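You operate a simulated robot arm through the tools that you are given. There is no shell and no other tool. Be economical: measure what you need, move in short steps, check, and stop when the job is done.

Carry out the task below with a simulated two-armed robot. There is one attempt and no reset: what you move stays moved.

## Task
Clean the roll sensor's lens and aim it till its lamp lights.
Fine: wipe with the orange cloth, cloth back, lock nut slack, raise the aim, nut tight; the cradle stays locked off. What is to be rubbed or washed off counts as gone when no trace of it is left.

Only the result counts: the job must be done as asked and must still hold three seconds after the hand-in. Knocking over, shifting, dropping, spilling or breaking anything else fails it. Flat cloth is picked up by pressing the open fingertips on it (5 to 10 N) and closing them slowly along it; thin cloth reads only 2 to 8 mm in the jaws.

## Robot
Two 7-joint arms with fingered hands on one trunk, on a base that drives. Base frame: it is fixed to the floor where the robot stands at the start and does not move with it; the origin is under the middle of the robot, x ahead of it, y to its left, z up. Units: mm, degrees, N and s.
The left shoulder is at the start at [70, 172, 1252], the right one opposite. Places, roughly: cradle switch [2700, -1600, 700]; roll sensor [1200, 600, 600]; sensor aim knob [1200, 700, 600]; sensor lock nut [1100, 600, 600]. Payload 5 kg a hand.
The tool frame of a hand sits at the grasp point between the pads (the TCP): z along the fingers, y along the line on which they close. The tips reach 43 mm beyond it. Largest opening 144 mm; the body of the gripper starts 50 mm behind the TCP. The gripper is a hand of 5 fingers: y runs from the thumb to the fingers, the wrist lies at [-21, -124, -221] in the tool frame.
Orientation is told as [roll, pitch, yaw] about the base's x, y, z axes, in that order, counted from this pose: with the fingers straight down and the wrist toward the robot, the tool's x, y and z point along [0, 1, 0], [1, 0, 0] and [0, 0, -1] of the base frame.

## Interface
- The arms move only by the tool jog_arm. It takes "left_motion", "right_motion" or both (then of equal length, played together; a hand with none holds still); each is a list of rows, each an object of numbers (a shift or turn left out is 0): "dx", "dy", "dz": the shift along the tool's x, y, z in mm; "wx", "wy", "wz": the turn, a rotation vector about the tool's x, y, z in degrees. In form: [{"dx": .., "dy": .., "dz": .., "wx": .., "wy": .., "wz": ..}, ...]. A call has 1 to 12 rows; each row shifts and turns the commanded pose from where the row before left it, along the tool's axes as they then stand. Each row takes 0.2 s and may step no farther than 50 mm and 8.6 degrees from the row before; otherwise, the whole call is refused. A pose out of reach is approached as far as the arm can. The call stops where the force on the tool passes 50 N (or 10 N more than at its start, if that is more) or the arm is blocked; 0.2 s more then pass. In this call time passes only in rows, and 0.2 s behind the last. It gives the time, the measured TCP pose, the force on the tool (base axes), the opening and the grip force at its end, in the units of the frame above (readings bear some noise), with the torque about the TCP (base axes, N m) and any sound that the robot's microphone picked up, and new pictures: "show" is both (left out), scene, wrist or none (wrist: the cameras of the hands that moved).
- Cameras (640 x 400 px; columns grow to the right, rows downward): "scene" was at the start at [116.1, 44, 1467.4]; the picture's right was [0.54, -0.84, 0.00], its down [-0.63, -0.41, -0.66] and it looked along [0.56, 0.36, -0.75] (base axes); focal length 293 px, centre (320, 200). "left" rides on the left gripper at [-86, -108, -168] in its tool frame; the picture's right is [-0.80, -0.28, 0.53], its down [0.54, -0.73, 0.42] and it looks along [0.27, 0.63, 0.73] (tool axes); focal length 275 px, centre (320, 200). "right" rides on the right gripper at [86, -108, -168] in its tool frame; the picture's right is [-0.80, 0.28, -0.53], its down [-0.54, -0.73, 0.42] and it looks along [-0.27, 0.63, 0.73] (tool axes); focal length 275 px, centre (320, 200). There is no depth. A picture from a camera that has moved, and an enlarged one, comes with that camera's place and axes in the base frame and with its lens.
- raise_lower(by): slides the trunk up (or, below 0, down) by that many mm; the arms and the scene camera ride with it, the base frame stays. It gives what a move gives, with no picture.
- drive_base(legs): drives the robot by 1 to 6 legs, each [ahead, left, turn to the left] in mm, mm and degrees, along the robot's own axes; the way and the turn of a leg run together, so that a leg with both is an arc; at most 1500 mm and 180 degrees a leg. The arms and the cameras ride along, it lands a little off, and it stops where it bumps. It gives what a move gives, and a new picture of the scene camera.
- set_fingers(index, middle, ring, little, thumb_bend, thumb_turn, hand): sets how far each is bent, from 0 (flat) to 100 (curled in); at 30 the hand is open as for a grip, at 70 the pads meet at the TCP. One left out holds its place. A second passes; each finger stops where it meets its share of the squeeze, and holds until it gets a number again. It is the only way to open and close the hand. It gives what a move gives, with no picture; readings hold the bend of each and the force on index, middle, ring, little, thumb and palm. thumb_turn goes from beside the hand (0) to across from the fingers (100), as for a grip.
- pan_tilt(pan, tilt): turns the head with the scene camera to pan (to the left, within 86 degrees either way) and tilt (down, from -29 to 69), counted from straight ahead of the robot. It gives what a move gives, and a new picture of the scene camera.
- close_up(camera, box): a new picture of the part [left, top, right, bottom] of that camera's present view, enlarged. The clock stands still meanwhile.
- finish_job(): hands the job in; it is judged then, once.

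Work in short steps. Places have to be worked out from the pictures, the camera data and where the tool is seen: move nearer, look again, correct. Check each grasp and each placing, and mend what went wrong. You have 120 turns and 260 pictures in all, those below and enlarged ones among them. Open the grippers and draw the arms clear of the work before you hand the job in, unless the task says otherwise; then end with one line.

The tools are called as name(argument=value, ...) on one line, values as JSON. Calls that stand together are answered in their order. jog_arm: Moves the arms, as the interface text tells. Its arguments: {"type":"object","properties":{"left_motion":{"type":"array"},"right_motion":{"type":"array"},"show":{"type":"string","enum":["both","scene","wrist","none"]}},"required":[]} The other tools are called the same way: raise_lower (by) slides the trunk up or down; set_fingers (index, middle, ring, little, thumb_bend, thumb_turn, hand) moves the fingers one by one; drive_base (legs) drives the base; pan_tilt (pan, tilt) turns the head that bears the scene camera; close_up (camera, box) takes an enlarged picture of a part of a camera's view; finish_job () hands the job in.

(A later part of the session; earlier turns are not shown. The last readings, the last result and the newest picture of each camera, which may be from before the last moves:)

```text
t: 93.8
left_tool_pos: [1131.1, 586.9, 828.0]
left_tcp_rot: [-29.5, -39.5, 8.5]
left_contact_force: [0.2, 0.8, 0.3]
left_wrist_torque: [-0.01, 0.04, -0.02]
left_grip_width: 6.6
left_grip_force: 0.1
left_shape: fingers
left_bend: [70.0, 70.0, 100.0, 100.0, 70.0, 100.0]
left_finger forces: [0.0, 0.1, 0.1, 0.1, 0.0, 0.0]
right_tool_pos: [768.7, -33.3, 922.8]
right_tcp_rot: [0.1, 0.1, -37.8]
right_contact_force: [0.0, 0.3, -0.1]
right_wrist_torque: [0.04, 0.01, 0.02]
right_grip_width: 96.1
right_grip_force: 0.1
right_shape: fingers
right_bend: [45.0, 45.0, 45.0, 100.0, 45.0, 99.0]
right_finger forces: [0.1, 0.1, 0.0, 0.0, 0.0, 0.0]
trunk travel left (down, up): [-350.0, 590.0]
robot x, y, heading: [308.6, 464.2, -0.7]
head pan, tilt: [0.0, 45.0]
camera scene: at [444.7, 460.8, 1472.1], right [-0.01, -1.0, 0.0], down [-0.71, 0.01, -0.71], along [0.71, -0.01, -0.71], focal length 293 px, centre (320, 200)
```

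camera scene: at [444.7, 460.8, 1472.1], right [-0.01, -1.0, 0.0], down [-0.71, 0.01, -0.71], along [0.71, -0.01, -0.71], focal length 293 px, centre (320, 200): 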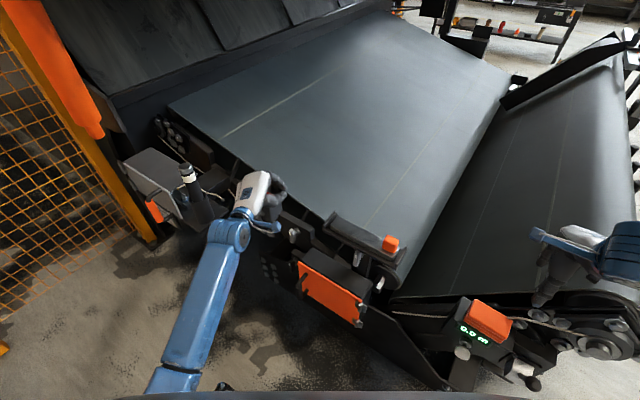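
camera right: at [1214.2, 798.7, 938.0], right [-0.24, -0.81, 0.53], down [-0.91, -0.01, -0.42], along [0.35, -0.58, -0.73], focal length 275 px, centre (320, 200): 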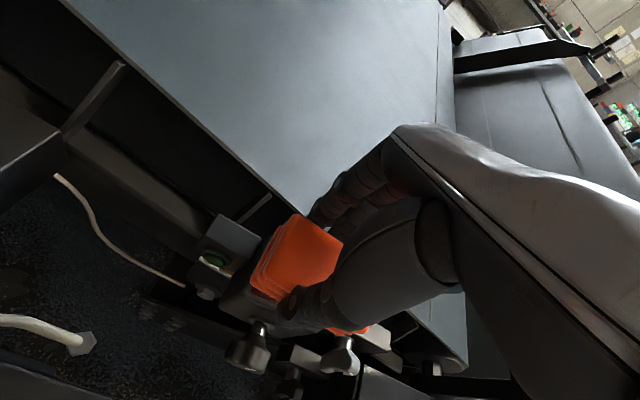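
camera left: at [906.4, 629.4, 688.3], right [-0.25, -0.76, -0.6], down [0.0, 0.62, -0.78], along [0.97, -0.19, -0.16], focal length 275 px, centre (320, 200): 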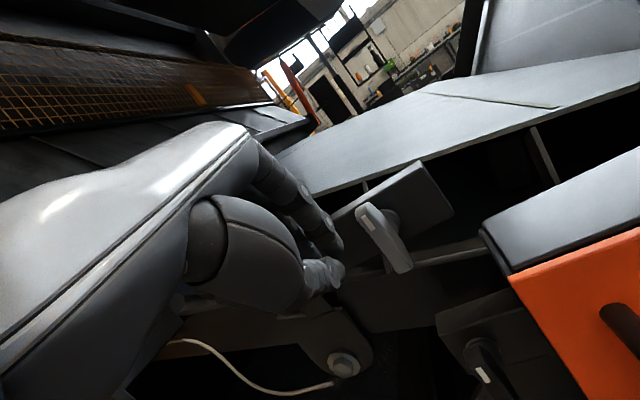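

Rolling works here. I continue the roll in short batches.

jog_arm(left_motion=[{"wz": -8}, {"wz": -8}, {"wz": -8}, {"wz": -8}], show="none")

jog_arm(left_motion=[{"wz": -8}, {"wz": -8}, {"wz": -8}], show="both")

```text
t: 94.8
left_tool_pos: [1125.8, 693.8, 800.9]
left_tcp_rot: [-34.0, -25.7, 35.1]
left_contact_force: [-1.2, 0.0, -0.7]
left_wrist_torque: [-0.02, -0.02, -0.01]
left_grip_width: 6.7
left_grip_force: 0.0
left_shape: fingers
left_bend: [70.0, 70.0, 100.0, 100.0, 70.0, 100.0]
left_finger forces: [0.0, 0.0, 0.0, 0.1, 0.0, 0.1]
right_tool_pos: [769.5, -30.7, 923.7]
right_tcp_rot: [0.0, 0.0, -37.7]
right_contact_force: [0.3, 0.2, -0.7]
right_wrist_torque: [0.0, 0.01, 0.01]
right_grip_width: 96.4
right_grip_force: 0.0
right_shape: fingers
right_bend: [45.0, 45.0, 45.0, 100.0, 45.0, 99.0]
right_finger forces: [0.0, 0.0, 0.0, 0.0, 0.0, 0.0]
trunk travel left (down, up): [-350.0, 590.0]
robot x, y, heading: [314.0, 464.5, -0.4]
head pan, tilt: [0.0, 45.0]
stopped in row 4 (left hand): the arm was blocked; the commanded pose is now the measured one
```

```text
t: 95.4
left_tool_pos: [1117.8, 795.7, 802.0]
left_tcp_rot: [-29.9, -25.4, 45.0]
left_contact_force: [-10.5, -8.6, 11.7]
left_wrist_torque: [0.35, -0.11, 0.18]
left_grip_width: 7.6
left_grip_force: 8.6
left_shape: fingers
left_bend: [70.0, 71.0, 100.0, 100.0, 70.0, 100.0]
left_finger forces: [0.0, 17.5, 0.0, 0.0, 0.0, 0.1]
right_tool_pos: [766.0, -33.0, 923.7]
right_tcp_rot: [0.3, 0.0, -37.8]
right_contact_force: [0.0, -0.7, -0.7]
right_wrist_torque: [0.0, -0.01, 0.01]
right_grip_width: 96.3
right_grip_force: 0.0
right_shape: fingers
right_bend: [45.0, 45.0, 45.0, 100.0, 45.0, 99.0]
right_finger forces: [0.0, 0.0, 0.0, 0.1, 0.1, 0.1]
trunk travel left (down, up): [-350.0, 590.0]
robot x, y, heading: [313.3, 461.0, -1.1]
head pan, tilt: [0.0, 45.0]
stopped in row 2 (left hand): the arm was blocked; the commanded pose is now the measured one
camera scene: at [442.2, 459.5, 1472.4], right [-0.01, -1.0, 0.0], down [-0.71, 0.01, -0.71], along [0.71, -0.01, -0.71], focal length 293 px, centre (320, 200)
camera left: at [985.0, 674.5, 924.8], right [0.52, -0.84, -0.18], down [-0.45, -0.09, -0.89], along [0.73, 0.54, -0.42], focal length 275 px, centre (320, 200)
```

scene: 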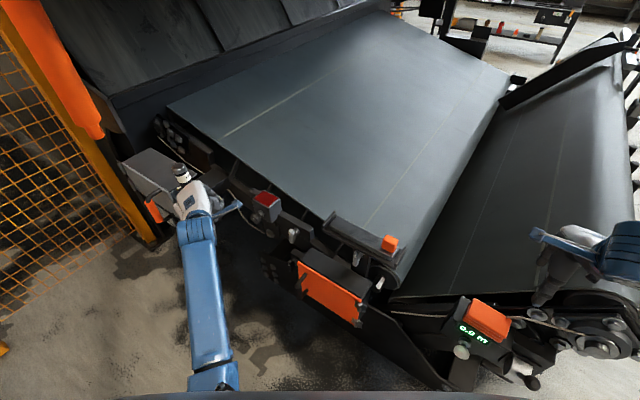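
left: 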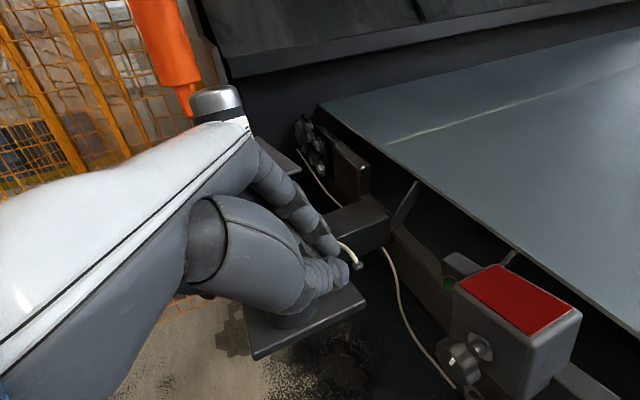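

The hand drifted against the grease gun; I must not batch rolls here. I retreat gently and roll back.

jog_arm(left_motion=[{"dx": -8, "dy": -12, "dz": -13, "wz": 4}, {"dx": -12, "dy": -20, "dz": -21, "wz": 5}, {"dx": -12, "dy": -20, "dz": -21, "wz": 5}], show="scene")

close_up(camera="scene", box=[120, 140, 300, 260])

```text
t: 96.2
left_tool_pos: [1062.6, 745.0, 829.7]
left_tcp_rot: [-23.0, -31.3, 30.9]
left_contact_force: [0.5, -0.1, 0.5]
left_wrist_torque: [0.02, 0.01, 0.02]
left_grip_width: 7.0
left_grip_force: 0.0
left_shape: fingers
left_bend: [70.0, 70.0, 100.0, 100.0, 70.0, 100.0]
left_finger forces: [0.1, 0.0, 0.0, 0.0, 0.0, 0.0]
right_tool_pos: [768.2, -30.8, 925.0]
right_tcp_rot: [0.0, 0.1, -37.8]
right_contact_force: [-0.4, 0.1, -0.3]
right_wrist_torque: [0.03, -0.02, 0.03]
right_grip_width: 96.3
right_grip_force: 0.1
right_shape: fingers
right_bend: [45.0, 45.0, 45.0, 100.0, 45.0, 99.0]
right_finger forces: [0.1, 0.0, 0.0, 0.0, 0.0, 0.0]
trunk travel left (down, up): [-350.0, 590.0]
robot x, y, heading: [314.2, 463.2, -0.8]
head pan, tilt: [0.0, 45.0]
camera scene: at [444.2, 462.2, 1472.1], right [-0.01, -1.0, 0.0], down [-0.71, 0.01, -0.71], along [0.71, -0.01, -0.71], focal length 293 px, centre (320, 200)
```

scene: 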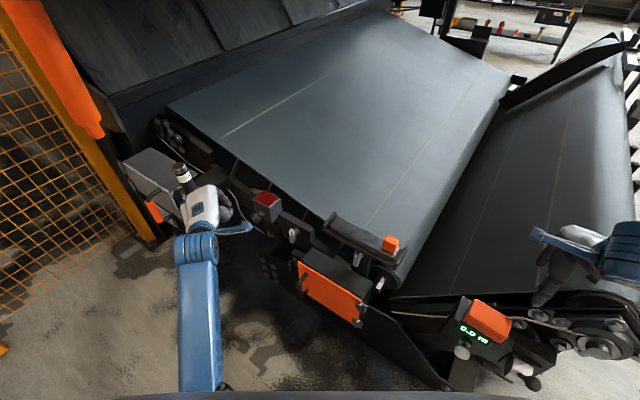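

```text
3.33 times, centred on (210, 200) of scene
camera zoom: at [444.2, 462.2, 1472.1], right [-0.01, -1.0, 0.0], down [-0.71, 0.01, -0.71], along [0.71, -0.01, -0.71], focal length 975 px, centre (687, 200)
```

zoom: 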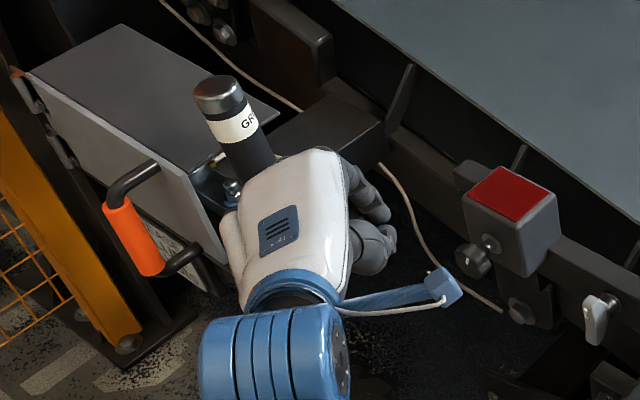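

The gun still stands in its holder and there is no contact now. I move right and up, and return the hand to the unrolled pose that worked.

jog_arm(left_motion=[{"dx": -32, "dy": -8.5, "dz": -30}, {"dx": -32, "dy": -8.5, "dz": -30}, {"wz": 8.2}, {"wz": 8.2}, {"wz": 8.2}, {"wz": 8.2}, {"wy": -4.1, "wz": 5.2}, {"wy": -4.1, "wz": 5.2}, {"wy": -4.1, "wz": 5.2}], show="scene")

```text
t: 98.2
left_tool_pos: [1032.7, 688.0, 889.0]
left_tcp_rot: [0.0, -38.0, -28.4]
left_contact_force: [0.2, -0.3, -0.9]
left_wrist_torque: [-0.01, -0.02, -0.03]
left_grip_width: 7.1
left_grip_force: 0.1
left_shape: fingers
left_bend: [70.0, 70.0, 100.0, 100.0, 70.0, 100.0]
left_finger forces: [0.1, 0.0, 0.0, 0.0, 0.0, 0.0]
right_tool_pos: [768.1, -31.5, 923.4]
right_tcp_rot: [0.1, 0.0, -37.6]
right_contact_force: [0.7, 0.0, 0.0]
right_wrist_torque: [-0.05, 0.05, 0.0]
right_grip_width: 96.5
right_grip_force: 0.0
right_shape: fingers
right_bend: [45.0, 45.0, 45.0, 100.0, 45.0, 99.0]
right_finger forces: [0.0, 0.0, 0.0, 0.1, 0.0, 0.0]
trunk travel left (down, up): [-350.0, 590.0]
robot x, y, heading: [313.2, 463.0, -0.8]
head pan, tilt: [0.0, 45.0]
camera scene: at [445.2, 463.3, 1472.0], right [-0.01, -1.0, 0.0], down [-0.71, 0.01, -0.71], along [0.71, -0.01, -0.71], focal length 293 px, centre (320, 200)
```

scene: 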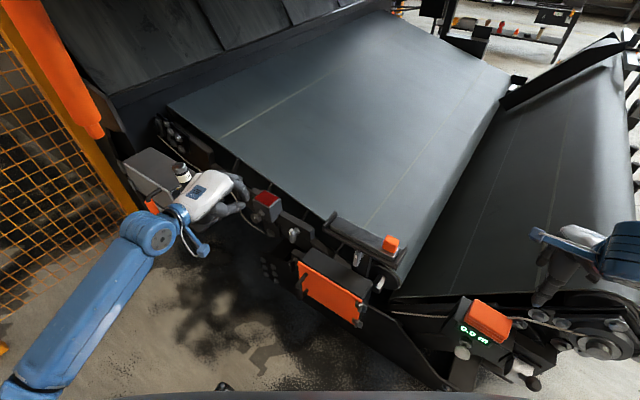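

I test the other roll sense (+), in open air, in one small batch.

jog_arm(left_motion=[{"wz": 8}, {"wz": 8}, {"wz": 8}, {"wz": 8}, {"wz": 8}, {"wz": 8}], show="none")

```text
t: 99.6
left_tool_pos: [1033.1, 686.7, 889.1]
left_tcp_rot: [30.4, -24.4, -83.1]
left_contact_force: [0.7, 0.8, -0.4]
left_wrist_torque: [0.01, -0.03, 0.01]
left_grip_width: 7.1
left_grip_force: 0.0
left_shape: fingers
left_bend: [70.0, 70.0, 100.0, 100.0, 70.0, 100.0]
left_finger forces: [0.1, 0.0, 0.0, 0.1, 0.1, 0.0]
right_tool_pos: [769.1, -31.6, 922.9]
right_tcp_rot: [0.0, 0.1, -37.7]
right_contact_force: [1.1, -0.3, -0.2]
right_wrist_torque: [-0.01, 0.02, -0.01]
right_grip_width: 96.5
right_grip_force: 0.0
right_shape: fingers
right_bend: [45.0, 45.0, 45.0, 100.0, 45.0, 99.0]
right_finger forces: [0.1, 0.0, 0.0, 0.0, 0.0, 0.0]
trunk travel left (down, up): [-350.0, 590.0]
robot x, y, heading: [314.5, 462.1, -0.7]
head pan, tilt: [0.0, 45.0]
```

+48° works cleanly. I go on to about +85°.

jog_arm(left_motion=[{"wz": 7}, {"wz": 7}, {"wz": 7}, {"wz": 7}, {"wz": 7}, {"wz": 7}], show="both")

```text
t: 101.0
left_tool_pos: [1034.1, 686.6, 888.3]
left_tcp_rot: [38.1, 0.1, -118.3]
left_contact_force: [1.0, -0.7, -0.2]
left_wrist_torque: [0.0, -0.04, -0.02]
left_grip_width: 6.8
left_grip_force: 0.0
left_shape: fingers
left_bend: [70.0, 70.0, 100.0, 100.0, 70.0, 100.0]
left_finger forces: [0.0, 0.1, 0.1, 0.0, 0.1, 0.1]
right_tool_pos: [768.9, -31.5, 923.0]
right_tcp_rot: [0.0, 0.1, -37.6]
right_contact_force: [-1.2, 0.8, -0.7]
right_wrist_torque: [0.0, 0.02, -0.03]
right_grip_width: 96.3
right_grip_force: 0.1
right_shape: fingers
right_bend: [45.0, 45.0, 45.0, 100.0, 45.0, 99.0]
right_finger forces: [0.0, 0.0, 0.1, 0.0, 0.0, 0.0]
trunk travel left (down, up): [-350.0, 590.0]
robot x, y, heading: [313.7, 460.4, -0.7]
head pan, tilt: [0.0, 45.0]
camera scene: at [445.3, 461.7, 1472.0], right [-0.01, -1.0, 0.0], down [-0.71, 0.01, -0.71], along [0.71, -0.01, -0.71], focal length 293 px, centre (320, 200)
camera left: at [933.5, 863.4, 968.3], right [-0.13, 0.39, -0.91], down [0.95, 0.31, 0.0], along [0.29, -0.87, -0.41], focal length 275 px, centre (320, 200)
```

scene: 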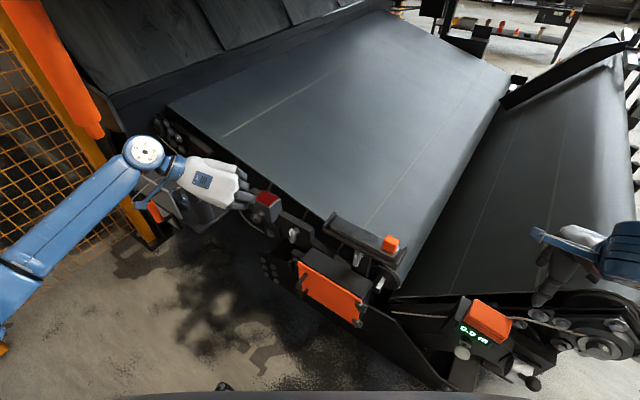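
left: 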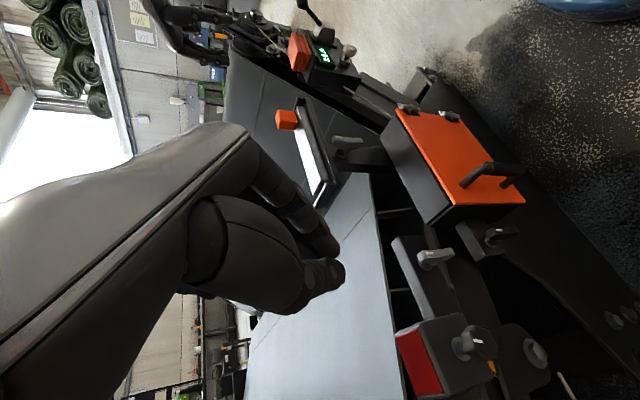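

Rolling +90° works: the fingers now close sideways with the wrist on the left, and turning the lever counter-clockwise is toward the free range. I open the fingers for the lever, drive 90 mm ahead and fine-align the yaw.

set_fingers(hand="left", index=55, middle=55, ring=55, little=100, thumb_bend=55)

drive_base(legs=[[90, 0, 0]])

raise_lower(by=-100)

```text
t: 102.0
left_tool_pos: [1032.8, 686.7, 890.1]
left_tcp_rot: [38.2, 0.1, -118.2]
left_contact_force: [-0.2, 0.6, -0.7]
left_wrist_torque: [0.01, -0.01, -0.02]
left_grip_width: 59.8
left_grip_force: 0.1
left_shape: fingers
left_bend: [55.0, 55.0, 55.0, 100.0, 55.0, 100.0]
left_finger forces: [0.1, 0.0, 0.1, 0.0, 0.1, 0.0]
right_tool_pos: [767.4, -32.8, 923.6]
right_tcp_rot: [-0.1, 0.1, -37.7]
right_contact_force: [0.3, 0.4, 0.1]
right_wrist_torque: [0.01, 0.02, 0.03]
right_grip_width: 96.8
right_grip_force: 0.1
right_shape: fingers
right_bend: [45.0, 45.0, 45.0, 100.0, 45.0, 99.0]
right_finger forces: [0.0, 0.0, 0.0, 0.1, 0.0, 0.1]
trunk travel left (down, up): [-350.0, 590.0]
robot x, y, heading: [311.4, 462.0, -1.0]
head pan, tilt: [0.0, 45.0]
```

```text
t: 103.2
left_tool_pos: [1123.2, 686.1, 889.0]
left_tcp_rot: [38.0, -0.1, -118.2]
left_contact_force: [-0.1, -0.8, -0.3]
left_wrist_torque: [-0.01, -0.02, -0.01]
left_grip_width: 59.6
left_grip_force: 0.1
left_shape: fingers
left_bend: [55.0, 55.0, 55.0, 100.0, 55.0, 100.0]
left_finger forces: [0.0, 0.0, 0.0, 0.0, 0.0, 0.0]
right_tool_pos: [858.9, -33.3, 922.0]
right_tcp_rot: [0.0, 0.1, -37.7]
right_contact_force: [0.5, -0.2, -0.6]
right_wrist_torque: [0.03, 0.05, 0.0]
right_grip_width: 96.3
right_grip_force: 0.0
right_shape: fingers
right_bend: [45.0, 45.0, 45.0, 100.0, 45.0, 99.0]
right_finger forces: [0.0, 0.1, 0.0, 0.0, 0.0, 0.1]
trunk travel left (down, up): [-350.0, 590.0]
robot x, y, heading: [404.0, 462.9, -0.5]
head pan, tilt: [0.0, 45.0]
camera scene: at [535.7, 461.1, 1472.0], right [-0.01, -1.0, 0.0], down [-0.71, 0.01, -0.71], along [0.71, -0.01, -0.71], focal length 293 px, centre (320, 200)
```

scene: 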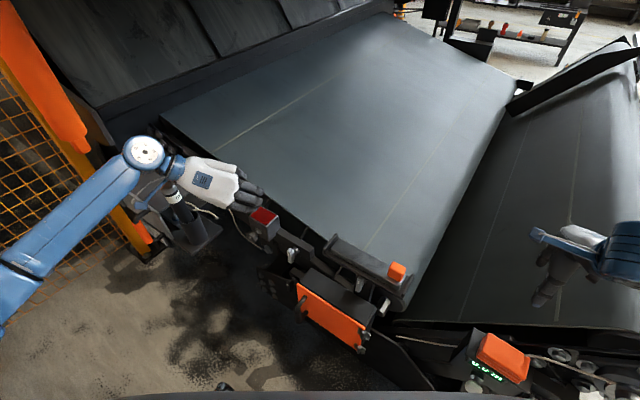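

```text
t: 104.5
left_tool_pos: [1122.5, 686.1, 789.7]
left_tcp_rot: [38.2, 0.1, -118.2]
left_contact_force: [-0.7, 0.7, -0.1]
left_wrist_torque: [0.0, -0.02, -0.01]
left_grip_width: 59.9
left_grip_force: 0.2
left_shape: fingers
left_bend: [55.0, 55.0, 55.0, 100.0, 55.0, 100.0]
left_finger forces: [0.0, 0.1, 0.1, 0.0, 0.0, 0.0]
right_tool_pos: [858.6, -33.3, 823.2]
right_tcp_rot: [0.1, 0.0, -37.7]
right_contact_force: [-0.3, -0.3, -0.4]
right_wrist_torque: [0.03, -0.05, 0.0]
right_grip_width: 96.2
right_grip_force: 0.1
right_shape: fingers
right_bend: [45.0, 45.0, 45.0, 100.0, 45.0, 99.0]
right_finger forces: [0.0, 0.0, 0.0, 0.1, 0.1, 0.0]
trunk travel left (down, up): [-250.0, 690.0]
robot x, y, heading: [402.4, 463.5, -0.7]
head pan, tilt: [0.0, 45.0]
```

I align the yaw and approach the pre-grip point in front of the lever.

jog_arm(left_motion=[{"wx": -4.1, "wz": 5.3}, {"dx": -12.8, "dy": 19.3, "dz": 28.8}, {"dx": -12.8, "dy": 19.3, "dz": 28.8}, {"dx": -12.8, "dy": 19.3, "dz": 28.8}, {"dx": -12.8, "dy": 19.3, "dz": 28.8}, {"dx": -12.8, "dy": 19.3, "dz": 28.8}], show="both")

close_up(camera="scene", box=[230, 170, 350, 290])

close_up(camera="left", box=[240, 150, 440, 350])

```text
t: 105.9
left_tool_pos: [1100.6, 585.8, 637.4]
left_tcp_rot: [38.1, 0.2, -124.9]
left_contact_force: [-0.2, 0.8, 0.8]
left_wrist_torque: [-0.01, 0.04, -0.02]
left_grip_width: 60.3
left_grip_force: 0.0
left_shape: fingers
left_bend: [55.0, 55.0, 55.0, 100.0, 55.0, 100.0]
left_finger forces: [0.1, 0.1, 0.0, 0.1, 0.1, 0.1]
right_tool_pos: [858.9, -33.2, 823.3]
right_tcp_rot: [0.0, 0.2, -37.8]
right_contact_force: [-0.2, -0.7, 0.5]
right_wrist_torque: [0.0, 0.02, 0.01]
right_grip_width: 96.5
right_grip_force: 0.0
right_shape: fingers
right_bend: [45.0, 45.0, 45.0, 100.0, 45.0, 99.0]
right_finger forces: [0.0, 0.0, 0.0, 0.0, 0.0, 0.1]
trunk travel left (down, up): [-250.0, 690.0]
robot x, y, heading: [403.3, 461.3, -0.4]
head pan, tilt: [0.0, 45.0]
camera scene: at [535.1, 460.7, 1372.0], right [-0.01, -1.0, 0.0], down [-0.71, 0.01, -0.71], along [0.71, -0.01, -0.71], focal length 293 px, centre (320, 200)
camera left: at [1021.5, 772.3, 716.1], right [-0.08, 0.4, -0.91], down [0.98, 0.2, 0.0], along [0.19, -0.89, -0.41], focal length 275 px, centre (320, 200)
```

scene: 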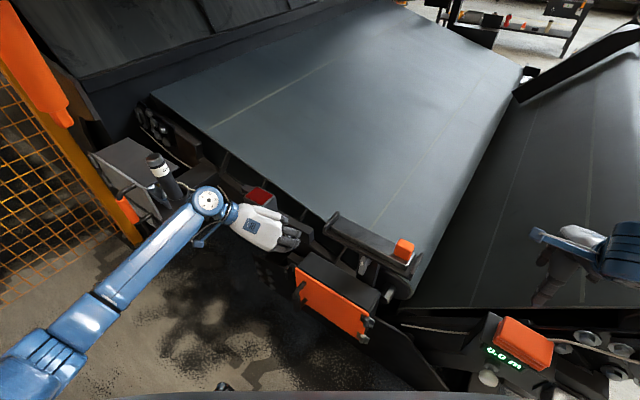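
left: 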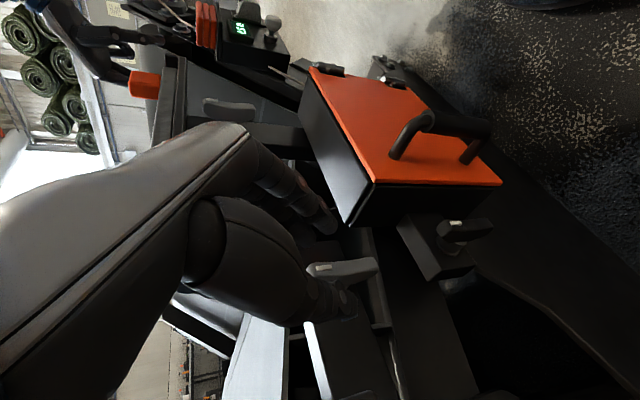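

```text
3.33 times, centred on (290, 230) of scene
camera zoom: at [535.1, 460.7, 1372.0], right [-0.01, -1.0, 0.0], down [-0.71, 0.01, -0.71], along [0.71, -0.01, -0.71], focal length 975 px, centre (420, 100)
```

zoom: 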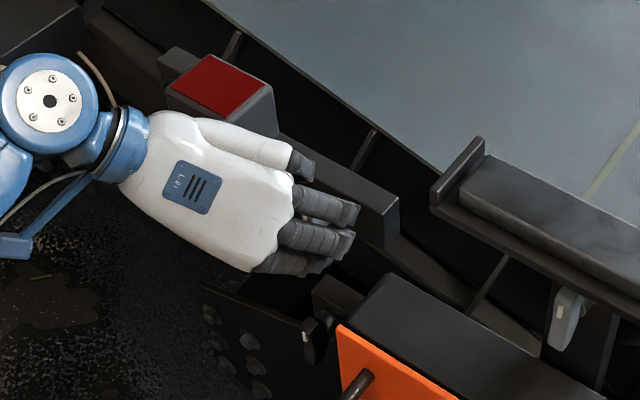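

```text
2.00 times, centred on (340, 250) of left
camera zoom: at [1021.5, 772.3, 716.1], right [-0.08, 0.4, -0.91], down [0.98, 0.2, 0.0], along [0.19, -0.89, -0.41], focal length 551 px, centre (280, 100)
```

zoom: 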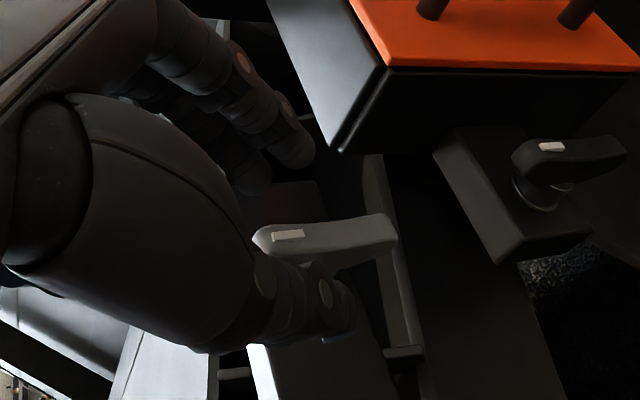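

The wrist view shows the lever lying between thumb and fingers along the approach line; the TCP moved 65 mm ahead lands on the lever's middle. I go in stepwise.

jog_arm(left_motion=[{"dz": 20, "dy": 2}, {"dz": 20, "dy": 2}, {"dz": 12, "dy": 1}, {"dz": 10}], show="none")

close_up(camera="left", box=[240, 150, 440, 350])

close_up(camera="scene", box=[240, 180, 340, 280])

```text
t: 106.8
left_tool_pos: [1117.7, 564.8, 587.4]
left_tcp_rot: [37.5, -0.1, -125.3]
left_contact_force: [-28.7, 11.4, 4.3]
left_wrist_torque: [-0.17, -0.07, -1.13]
left_grip_width: 59.9
left_grip_force: 15.1
left_shape: fingers
left_bend: [55.0, 55.0, 53.0, 100.0, 55.0, 100.0]
left_finger forces: [0.0, 0.1, 30.1, 0.0, 0.1, 0.0]
right_tool_pos: [859.2, -30.4, 824.2]
right_tcp_rot: [0.1, 0.0, -37.5]
right_contact_force: [1.1, 0.3, 0.1]
right_wrist_torque: [0.01, -0.01, -0.01]
right_grip_width: 96.4
right_grip_force: 0.0
right_shape: fingers
right_bend: [45.0, 45.0, 45.0, 100.0, 45.0, 99.0]
right_finger forces: [0.0, 0.1, 0.1, 0.0, 0.1, 0.1]
trunk travel left (down, up): [-250.0, 690.0]
robot x, y, heading: [404.3, 463.2, -0.6]
head pan, tilt: [0.0, 45.0]
stopped in row 4 (left hand): the force on the tool passed its limit at 52 N (the readings are from after the stop); the commanded pose is now the measured one
```

```text
2.00 times, centred on (340, 250) of left
camera zoom: at [1039.8, 751.1, 668.4], right [-0.09, 0.41, -0.91], down [0.98, 0.2, -0.01], along [0.17, -0.89, -0.42], focal length 551 px, centre (280, 100)
```

zoom: 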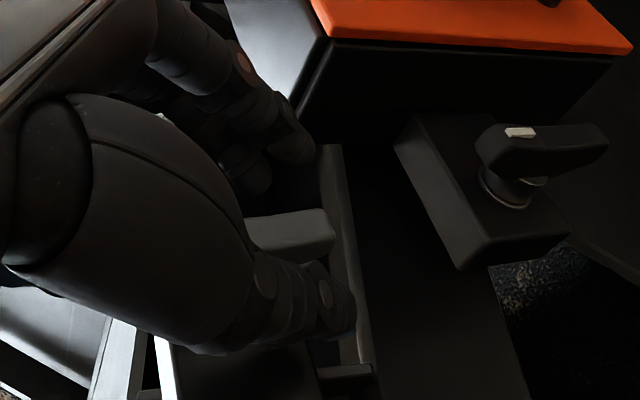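

```text
4.00 times, centred on (290, 230) of scene
camera zoom: at [531.9, 462.2, 1372.0], right [-0.01, -1.0, 0.0], down [-0.71, 0.01, -0.71], along [0.71, -0.01, -0.71], focal length 1170 px, centre (440, 80)
```

zoom: 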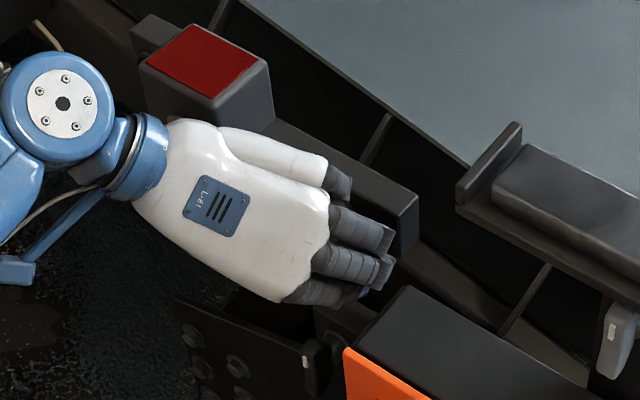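

The ring finger met the bar. I curl it away, back off slightly and then move horizontally inward onto the lever with index, middle and thumb.

set_fingers(hand="left", ring=100)

jog_arm(left_motion=[{"dx": 6, "dz": 4.5}, {"dx": 6, "dz": 4.5}], show="none")

close_up(camera="left", box=[240, 150, 440, 350])

```text
t: 107.8
left_tool_pos: [1122.7, 560.7, 592.2]
left_tcp_rot: [38.1, 0.0, -125.1]
left_contact_force: [1.7, -8.2, 8.7]
left_wrist_torque: [-0.05, -0.2, -0.28]
left_grip_width: 60.2
left_grip_force: 8.4
left_shape: fingers
left_bend: [55.0, 55.0, 80.0, 100.0, 55.0, 100.0]
left_finger forces: [0.0, 2.7, 15.1, 0.0, 0.1, 0.0]
right_tool_pos: [859.0, -31.9, 824.5]
right_tcp_rot: [0.0, 0.0, -37.5]
right_contact_force: [0.9, 0.6, 0.5]
right_wrist_torque: [0.0, -0.06, 0.01]
right_grip_width: 96.5
right_grip_force: 0.0
right_shape: fingers
right_bend: [45.0, 45.0, 45.0, 100.0, 45.0, 99.0]
right_finger forces: [0.0, 0.1, 0.0, 0.1, 0.1, 0.0]
trunk travel left (down, up): [-250.0, 690.0]
robot x, y, heading: [406.4, 460.8, -0.5]
head pan, tilt: [0.0, 45.0]
```

```text
t: 108.4
left_tool_pos: [1123.5, 557.8, 590.8]
left_tcp_rot: [37.3, -0.3, -125.6]
left_contact_force: [-27.8, 7.9, 22.7]
left_wrist_torque: [-0.38, -0.52, -1.46]
left_grip_width: 60.1
left_grip_force: 28.3
left_shape: fingers
left_bend: [55.0, 56.0, 81.0, 100.0, 55.0, 100.0]
left_finger forces: [0.1, 18.3, 39.2, 0.0, 0.0, 0.0]
right_tool_pos: [857.7, -29.1, 824.9]
right_tcp_rot: [0.2, 0.0, -37.4]
right_contact_force: [0.3, -0.3, -0.6]
right_wrist_torque: [0.02, 0.07, 0.01]
right_grip_width: 96.4
right_grip_force: 0.1
right_shape: fingers
right_bend: [45.0, 45.0, 45.0, 100.0, 45.0, 99.0]
right_finger forces: [0.1, 0.0, 0.0, 0.0, 0.0, 0.1]
trunk travel left (down, up): [-250.0, 690.0]
robot x, y, heading: [398.4, 464.7, -0.2]
head pan, tilt: [0.0, 45.0]
stopped in row 2 (left hand): the force on the tool passed its limit at 58 N (the readings are from after the stop); the commanded pose is now the measured one
```

```text
2.00 times, centred on (340, 250) of left
camera zoom: at [1048.1, 744.8, 670.6], right [-0.09, 0.41, -0.91], down [0.98, 0.19, -0.01], along [0.17, -0.89, -0.42], focal length 551 px, centre (280, 100)
```

zoom: 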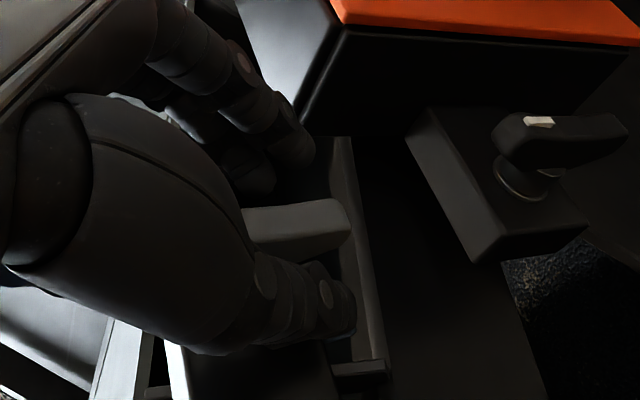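

The ring finger caught on the way. I back off, curl it fully, then come in again about 12 mm lower.

jog_arm(left_motion=[{"dx": -4, "dz": -8}, {"dz": -20}, {"dz": -20}], show="none")

set_fingers(hand="left", ring=100)

close_up(camera="left", box=[240, 150, 440, 350])

```text
t: 109.2
left_tool_pos: [1099.3, 578.8, 620.7]
left_tcp_rot: [37.2, -0.3, -125.4]
left_contact_force: [-1.0, -0.1, -0.3]
left_wrist_torque: [0.03, -0.06, 0.01]
left_grip_width: 60.4
left_grip_force: 0.0
left_shape: fingers
left_bend: [55.0, 55.0, 80.0, 100.0, 55.0, 100.0]
left_finger forces: [0.0, 0.0, 0.0, 0.0, 0.0, 0.0]
right_tool_pos: [858.5, -29.3, 824.6]
right_tcp_rot: [0.0, 0.0, -37.4]
right_contact_force: [0.3, 0.1, -0.8]
right_wrist_torque: [-0.06, 0.0, 0.02]
right_grip_width: 96.5
right_grip_force: 0.0
right_shape: fingers
right_bend: [45.0, 45.0, 45.0, 100.0, 45.0, 99.0]
right_finger forces: [0.1, 0.0, 0.0, 0.1, 0.0, 0.0]
trunk travel left (down, up): [-250.0, 690.0]
robot x, y, heading: [401.4, 460.8, -0.5]
head pan, tilt: [0.0, 45.0]
```

```text
t: 110.2
left_tool_pos: [1101.1, 576.6, 621.9]
left_tcp_rot: [37.3, -0.1, -125.4]
left_contact_force: [-0.3, -0.3, 0.4]
left_wrist_torque: [-0.02, 0.0, 0.02]
left_grip_width: 60.2
left_grip_force: 0.0
left_shape: fingers
left_bend: [55.0, 55.0, 100.0, 100.0, 55.0, 100.0]
left_finger forces: [0.0, 0.0, 0.0, 0.0, 0.0, 0.0]
right_tool_pos: [859.6, -30.0, 823.4]
right_tcp_rot: [0.0, 0.0, -37.4]
right_contact_force: [0.0, 1.1, -0.8]
right_wrist_torque: [0.01, -0.02, 0.01]
right_grip_width: 96.3
right_grip_force: 0.1
right_shape: fingers
right_bend: [45.0, 45.0, 45.0, 100.0, 45.0, 99.0]
right_finger forces: [0.1, 0.0, 0.1, 0.0, 0.0, 0.0]
trunk travel left (down, up): [-250.0, 690.0]
robot x, y, heading: [401.7, 462.2, -0.7]
head pan, tilt: [0.0, 45.0]
```

```text
2.00 times, centred on (340, 250) of left
camera zoom: at [1024.5, 763.9, 703.4], right [-0.09, 0.41, -0.91], down [0.98, 0.19, -0.01], along [0.17, -0.89, -0.42], focal length 551 px, centre (280, 100)
```

zoom: 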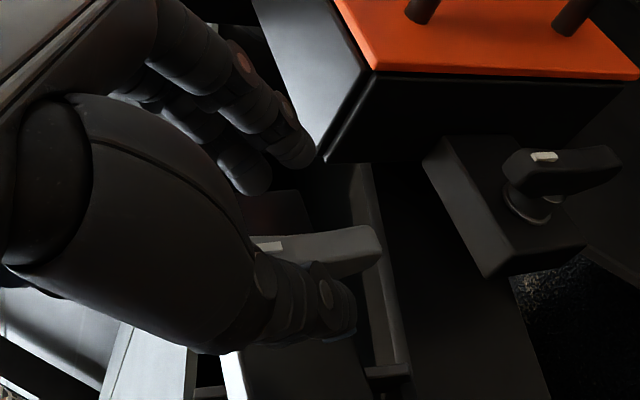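

All clear. I go straight in along the tool axis.

jog_arm(left_motion=[{"dx": -1, "dz": 18}, {"dx": -1, "dz": 18}, {"dx": -1, "dz": 10}, {"dz": 7}], show="none")

close_up(camera="left", box=[240, 150, 440, 350])

```text
t: 111.2
left_tool_pos: [1123.0, 558.8, 584.2]
left_tcp_rot: [37.6, -0.3, -125.5]
left_contact_force: [-20.8, 5.5, 33.1]
left_wrist_torque: [-0.22, -0.3, -0.58]
left_grip_width: 60.1
left_grip_force: 24.4
left_shape: fingers
left_bend: [55.0, 55.0, 100.0, 100.0, 55.0, 100.0]
left_finger forces: [0.1, 14.6, 33.6, 0.0, 0.0, 0.1]
right_tool_pos: [856.0, -28.0, 825.8]
right_tcp_rot: [0.1, -0.1, -37.3]
right_contact_force: [-1.2, 0.6, -0.1]
right_wrist_torque: [0.05, 0.01, 0.0]
right_grip_width: 96.4
right_grip_force: 0.0
right_shape: fingers
right_bend: [45.0, 45.0, 45.0, 100.0, 45.0, 99.0]
right_finger forces: [0.0, 0.1, 0.0, 0.0, 0.0, 0.0]
trunk travel left (down, up): [-250.0, 690.0]
robot x, y, heading: [399.4, 463.6, -0.5]
head pan, tilt: [0.0, 45.0]
```

```text
2.00 times, centred on (340, 250) of left
camera zoom: at [1046.6, 746.0, 663.8], right [-0.09, 0.41, -0.91], down [0.98, 0.19, -0.01], along [0.17, -0.89, -0.41], focal length 551 px, centre (280, 100)
```

zoom: 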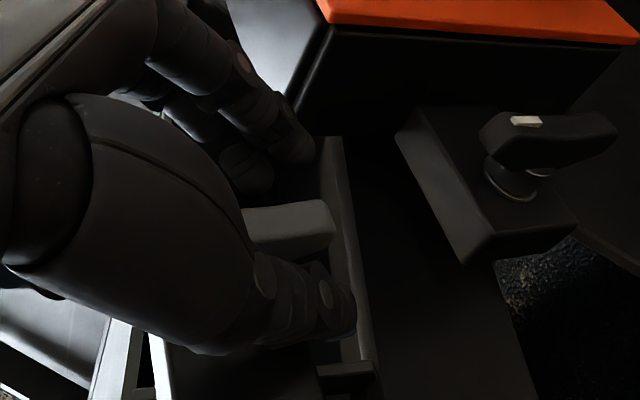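

The curled ring touches the lever's face; depth is sufficient. I back off 4 mm and close index, middle and thumb on the lever.

jog_arm(left_motion=[{"dx": -1, "dz": -5}], show="none")

set_fingers(hand="left", index=70, middle=70, thumb_bend=70)

close_up(camera="left", box=[240, 150, 440, 350])

```text
t: 111.6
left_tool_pos: [1123.6, 559.4, 583.6]
left_tcp_rot: [37.5, -0.2, -125.5]
left_contact_force: [-0.9, -3.0, 20.0]
left_wrist_torque: [0.21, 0.11, -0.22]
left_grip_width: 60.3
left_grip_force: 15.4
left_shape: fingers
left_bend: [55.0, 55.0, 100.0, 100.0, 55.0, 100.0]
left_finger forces: [0.0, 5.4, 24.6, 0.0, 0.1, 0.0]
right_tool_pos: [857.0, -30.3, 824.9]
right_tcp_rot: [0.1, -0.1, -37.5]
right_contact_force: [0.6, -0.3, -0.3]
right_wrist_torque: [0.0, -0.01, 0.02]
right_grip_width: 96.5
right_grip_force: 0.1
right_shape: fingers
right_bend: [45.0, 45.0, 45.0, 100.0, 45.0, 99.0]
right_finger forces: [0.0, 0.0, 0.0, 0.0, 0.0, 0.0]
trunk travel left (down, up): [-250.0, 690.0]
robot x, y, heading: [401.9, 464.6, -0.5]
head pan, tilt: [0.0, 45.0]
```

```text
t: 112.6
left_tool_pos: [1122.3, 561.3, 584.0]
left_tcp_rot: [37.4, -0.2, -125.4]
left_contact_force: [11.0, -4.2, 25.1]
left_wrist_torque: [0.2, -0.23, 0.11]
left_grip_width: 20.6
left_grip_force: 19.9
left_shape: fingers
left_bend: [69.0, 70.0, 100.0, 100.0, 64.0, 100.0]
left_finger forces: [0.5, 0.3, 32.0, 0.0, 7.8, 0.0]
right_tool_pos: [857.7, -31.0, 824.2]
right_tcp_rot: [0.1, 0.1, -37.4]
right_contact_force: [0.8, -0.6, 0.2]
right_wrist_torque: [-0.03, -0.02, -0.03]
right_grip_width: 96.5
right_grip_force: 0.0
right_shape: fingers
right_bend: [45.0, 45.0, 45.0, 100.0, 45.0, 99.0]
right_finger forces: [0.1, 0.0, 0.1, 0.0, 0.1, 0.0]
trunk travel left (down, up): [-250.0, 690.0]
robot x, y, heading: [402.0, 462.7, -0.4]
head pan, tilt: [0.0, 45.0]
```

```text
2.00 times, centred on (340, 250) of left
camera zoom: at [1045.6, 747.5, 664.9], right [-0.09, 0.41, -0.91], down [0.98, 0.19, -0.01], along [0.17, -0.89, -0.42], focal length 551 px, centre (280, 100)
```

zoom: 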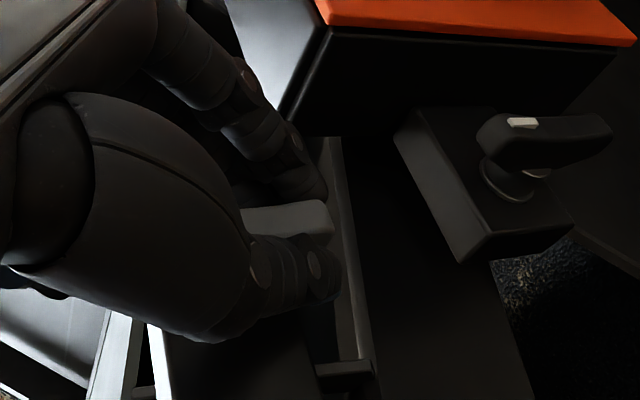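

Index and thumb now straddle the lever's lower end (20 mm). I squeeze more firmly.

set_fingers(hand="left", index=80, middle=80, thumb_bend=76)

```text
t: 113.6
left_tool_pos: [1120.6, 560.2, 583.4]
left_tcp_rot: [37.4, -0.1, -125.4]
left_contact_force: [8.8, -11.0, 24.7]
left_wrist_torque: [0.08, -0.62, -0.08]
left_grip_width: 18.0
left_grip_force: 35.6
left_shape: fingers
left_bend: [72.0, 71.0, 100.0, 100.0, 64.0, 100.0]
left_finger forces: [6.8, 9.0, 36.1, 0.0, 19.3, 0.0]
right_tool_pos: [858.6, -30.9, 822.6]
right_tcp_rot: [0.1, 0.0, -37.4]
right_contact_force: [0.6, 0.9, -0.3]
right_wrist_torque: [-0.01, 0.01, 0.01]
right_grip_width: 96.6
right_grip_force: 0.0
right_shape: fingers
right_bend: [45.0, 45.0, 45.0, 100.0, 45.0, 99.0]
right_finger forces: [0.1, 0.0, 0.0, 0.0, 0.1, 0.1]
trunk travel left (down, up): [-250.0, 690.0]
robot x, y, heading: [396.8, 461.7, -0.3]
head pan, tilt: [0.0, 45.0]
```

The lever is gripped from both sides. I now turn the hand counter-clockwise about the nut axis, 6° per row.

jog_arm(left_motion=[{"dy": 2.2, "wx": -4.76, "wz": -3.64}, {"dy": 2.2, "wx": -4.76, "wz": -3.64}, {"dy": 2.2, "wx": -4.76, "wz": -3.64}], show="none")

close_up(camera="left", box=[240, 150, 440, 350])

```text
t: 114.4
left_tool_pos: [1119.0, 561.6, 585.0]
left_tcp_rot: [37.3, -18.1, -125.0]
left_contact_force: [10.8, 27.9, 30.4]
left_wrist_torque: [1.11, -1.17, 0.95]
left_grip_width: 20.9
left_grip_force: 31.9
left_shape: fingers
left_bend: [73.0, 72.0, 100.0, 100.0, 64.0, 100.0]
left_finger forces: [2.0, 5.3, 17.8, 0.1, 38.1, 0.0]
right_tool_pos: [859.1, -27.9, 824.5]
right_tcp_rot: [0.0, -0.1, -37.3]
right_contact_force: [0.2, -0.3, -0.1]
right_wrist_torque: [-0.01, -0.03, -0.01]
right_grip_width: 96.5
right_grip_force: 0.2
right_shape: fingers
right_bend: [45.0, 45.0, 45.0, 100.0, 45.0, 99.0]
right_finger forces: [0.0, 0.0, 0.0, 0.0, 0.1, 0.1]
trunk travel left (down, up): [-250.0, 690.0]
robot x, y, heading: [401.3, 465.6, -0.3]
head pan, tilt: [0.0, 45.0]
```

```text
2.00 times, centred on (340, 250) of left
camera zoom: at [1051.9, 765.1, 627.8], right [-0.26, 0.17, -0.95], down [0.96, 0.17, -0.23], along [0.12, -0.97, -0.2], focal length 551 px, centre (280, 100)
```

zoom: 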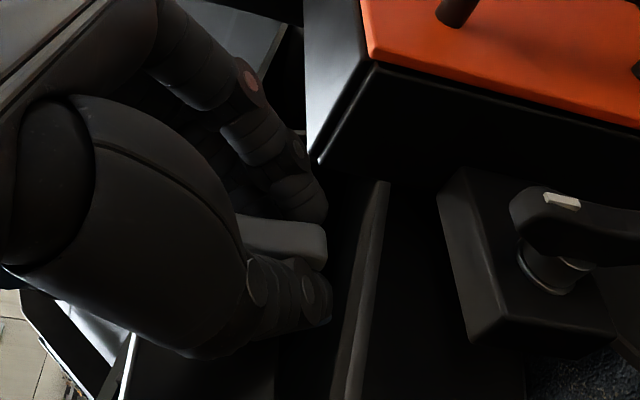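

The hand has turned but the lever still resists (about 2 Nm). I continue a bit further, watching.

jog_arm(left_motion=[{"dy": 2.5, "wx": -4.76, "wz": -3.64}, {"dy": 2.5, "wx": -4.76, "wz": -3.64}], show="none")

close_up(camera="left", box=[240, 150, 440, 350])

```text
t: 114.8
left_tool_pos: [1119.6, 563.6, 586.2]
left_tcp_rot: [37.4, -21.4, -124.7]
left_contact_force: [2.2, 19.2, 17.0]
left_wrist_torque: [0.9, -0.83, 0.52]
left_grip_width: 21.5
left_grip_force: 31.8
left_shape: fingers
left_bend: [73.0, 72.0, 100.0, 100.0, 64.0, 100.0]
left_finger forces: [2.7, 10.6, 20.2, 0.0, 30.1, 0.0]
right_tool_pos: [859.6, -27.6, 824.1]
right_tcp_rot: [0.1, 0.0, -37.2]
right_contact_force: [0.6, -1.2, -0.3]
right_wrist_torque: [0.06, 0.04, 0.01]
right_grip_width: 96.2
right_grip_force: 0.0
right_shape: fingers
right_bend: [45.0, 45.0, 45.0, 100.0, 45.0, 99.0]
right_finger forces: [0.0, 0.1, 0.0, 0.0, 0.0, 0.0]
trunk travel left (down, up): [-250.0, 690.0]
robot x, y, heading: [401.7, 463.8, -0.2]
head pan, tilt: [0.0, 45.0]
stopped in row 1 (left hand): the force on the tool passed its limit at 56 N (the readings are from after the stop); the commanded pose is now the measured one
```

```text
2.00 times, centred on (340, 250) of left
camera zoom: at [1052.5, 768.3, 621.1], right [-0.29, 0.12, -0.95], down [0.95, 0.16, -0.27], along [0.12, -0.98, -0.16], focal length 551 px, centre (280, 100)
```

zoom: 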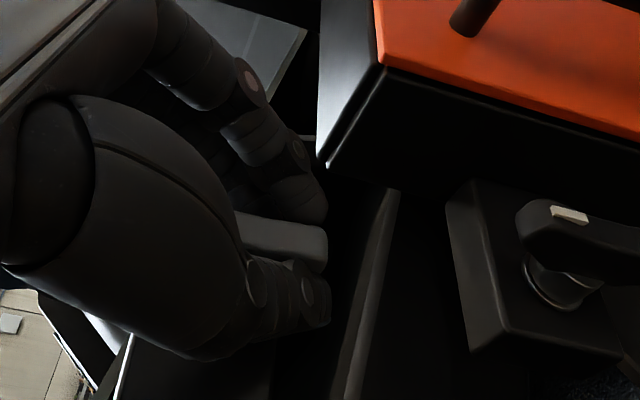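

The nut does not yield counter-clockwise. I turn the other way, first back through neutral, then clockwise.

jog_arm(left_motion=[{"wx": 4.76, "wz": 3.64}, {"wx": 4.76, "wz": 3.64}, {"wx": 4.76, "wz": 3.64}, {"dy": -1.5, "wx": 4.76, "wz": 3.64}, {"dy": -2.2, "wx": 4.76, "wz": 3.64}, {"dy": -2.2, "wx": 4.76, "wz": 3.64}], show="none")

close_up(camera="left", box=[240, 150, 440, 350])

```text
t: 116.2
left_tool_pos: [1120.5, 564.2, 582.6]
left_tcp_rot: [37.1, 14.4, -125.2]
left_contact_force: [-11.1, -11.4, 1.4]
left_wrist_torque: [-0.05, -0.03, -0.42]
left_grip_width: 18.4
left_grip_force: 25.5
left_shape: fingers
left_bend: [72.0, 72.0, 100.0, 100.0, 65.0, 100.0]
left_finger forces: [10.7, 14.2, 11.4, 0.0, 16.0, 0.0]
right_tool_pos: [859.9, -29.5, 822.8]
right_tcp_rot: [0.2, 0.1, -37.2]
right_contact_force: [0.5, -0.4, 0.3]
right_wrist_torque: [0.03, -0.01, 0.02]
right_grip_width: 96.3
right_grip_force: 0.1
right_shape: fingers
right_bend: [45.0, 45.0, 45.0, 100.0, 45.0, 99.0]
right_finger forces: [0.0, 0.1, 0.0, 0.0, 0.0, 0.0]
trunk travel left (down, up): [-250.0, 690.0]
robot x, y, heading: [400.5, 466.1, -0.2]
head pan, tilt: [0.0, 45.0]
```

```text
2.00 times, centred on (340, 250) of left
camera zoom: at [1029.4, 730.7, 689.7], right [0.03, 0.59, -0.81], down [0.97, 0.18, 0.17], along [0.24, -0.79, -0.56], focal length 551 px, centre (280, 100)
```

zoom: 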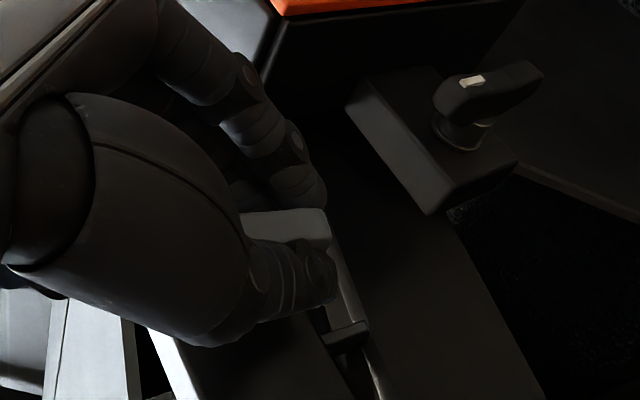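

Torque is low at +14°, so the lever may be following. I continue clockwise.

jog_arm(left_motion=[{"dy": -2.2, "wx": 4.76, "wz": 3.64}, {"dy": -2.2, "wx": 4.76, "wz": 3.64}, {"dy": -2.2, "wx": 4.76, "wz": 3.64}], show="none")

close_up(camera="left", box=[240, 150, 440, 350])

close_up(camera="scene", box=[240, 180, 340, 280])

```text
t: 117.0
left_tool_pos: [1123.4, 568.6, 586.1]
left_tcp_rot: [37.0, 32.2, -125.3]
left_contact_force: [-23.4, -18.6, -1.7]
left_wrist_torque: [0.1, 0.26, -0.71]
left_grip_width: 18.3
left_grip_force: 34.0
left_shape: fingers
left_bend: [72.0, 66.0, 100.0, 100.0, 67.0, 100.0]
left_finger forces: [11.8, 19.8, 21.0, 0.1, 14.6, 0.0]
right_tool_pos: [859.7, -29.2, 822.1]
right_tcp_rot: [0.0, 0.0, -37.2]
right_contact_force: [-0.5, 0.3, 0.0]
right_wrist_torque: [0.02, -0.02, 0.01]
right_grip_width: 96.5
right_grip_force: 0.1
right_shape: fingers
right_bend: [45.0, 45.0, 45.0, 100.0, 45.0, 99.0]
right_finger forces: [0.1, 0.0, 0.0, 0.0, 0.1, 0.0]
trunk travel left (down, up): [-250.0, 690.0]
robot x, y, heading: [405.1, 462.2, -0.2]
head pan, tilt: [0.0, 45.0]
```

```text
2.00 times, centred on (340, 250) of left
camera zoom: at [1011.6, 706.5, 713.9], right [0.16, 0.77, -0.61], down [0.92, 0.11, 0.38], along [0.36, -0.63, -0.69], focal length 551 px, centre (280, 100)
```

zoom: 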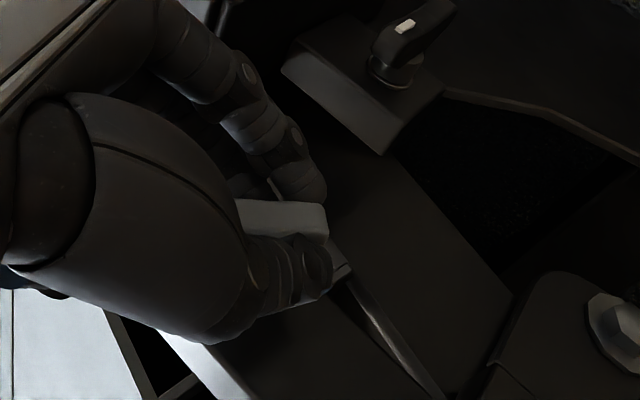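

```text
4.00 times, centred on (290, 230) of scene
camera zoom: at [531.5, 462.2, 1372.1], right [-0.01, -1.0, 0.0], down [-0.71, 0.01, -0.71], along [0.71, 0.0, -0.71], focal length 1170 px, centre (440, 80)
```

zoom: 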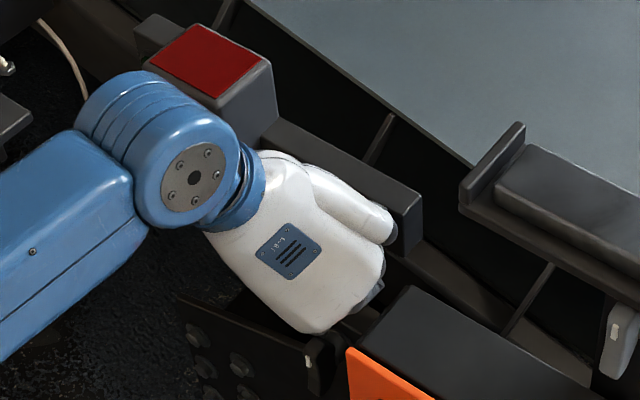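

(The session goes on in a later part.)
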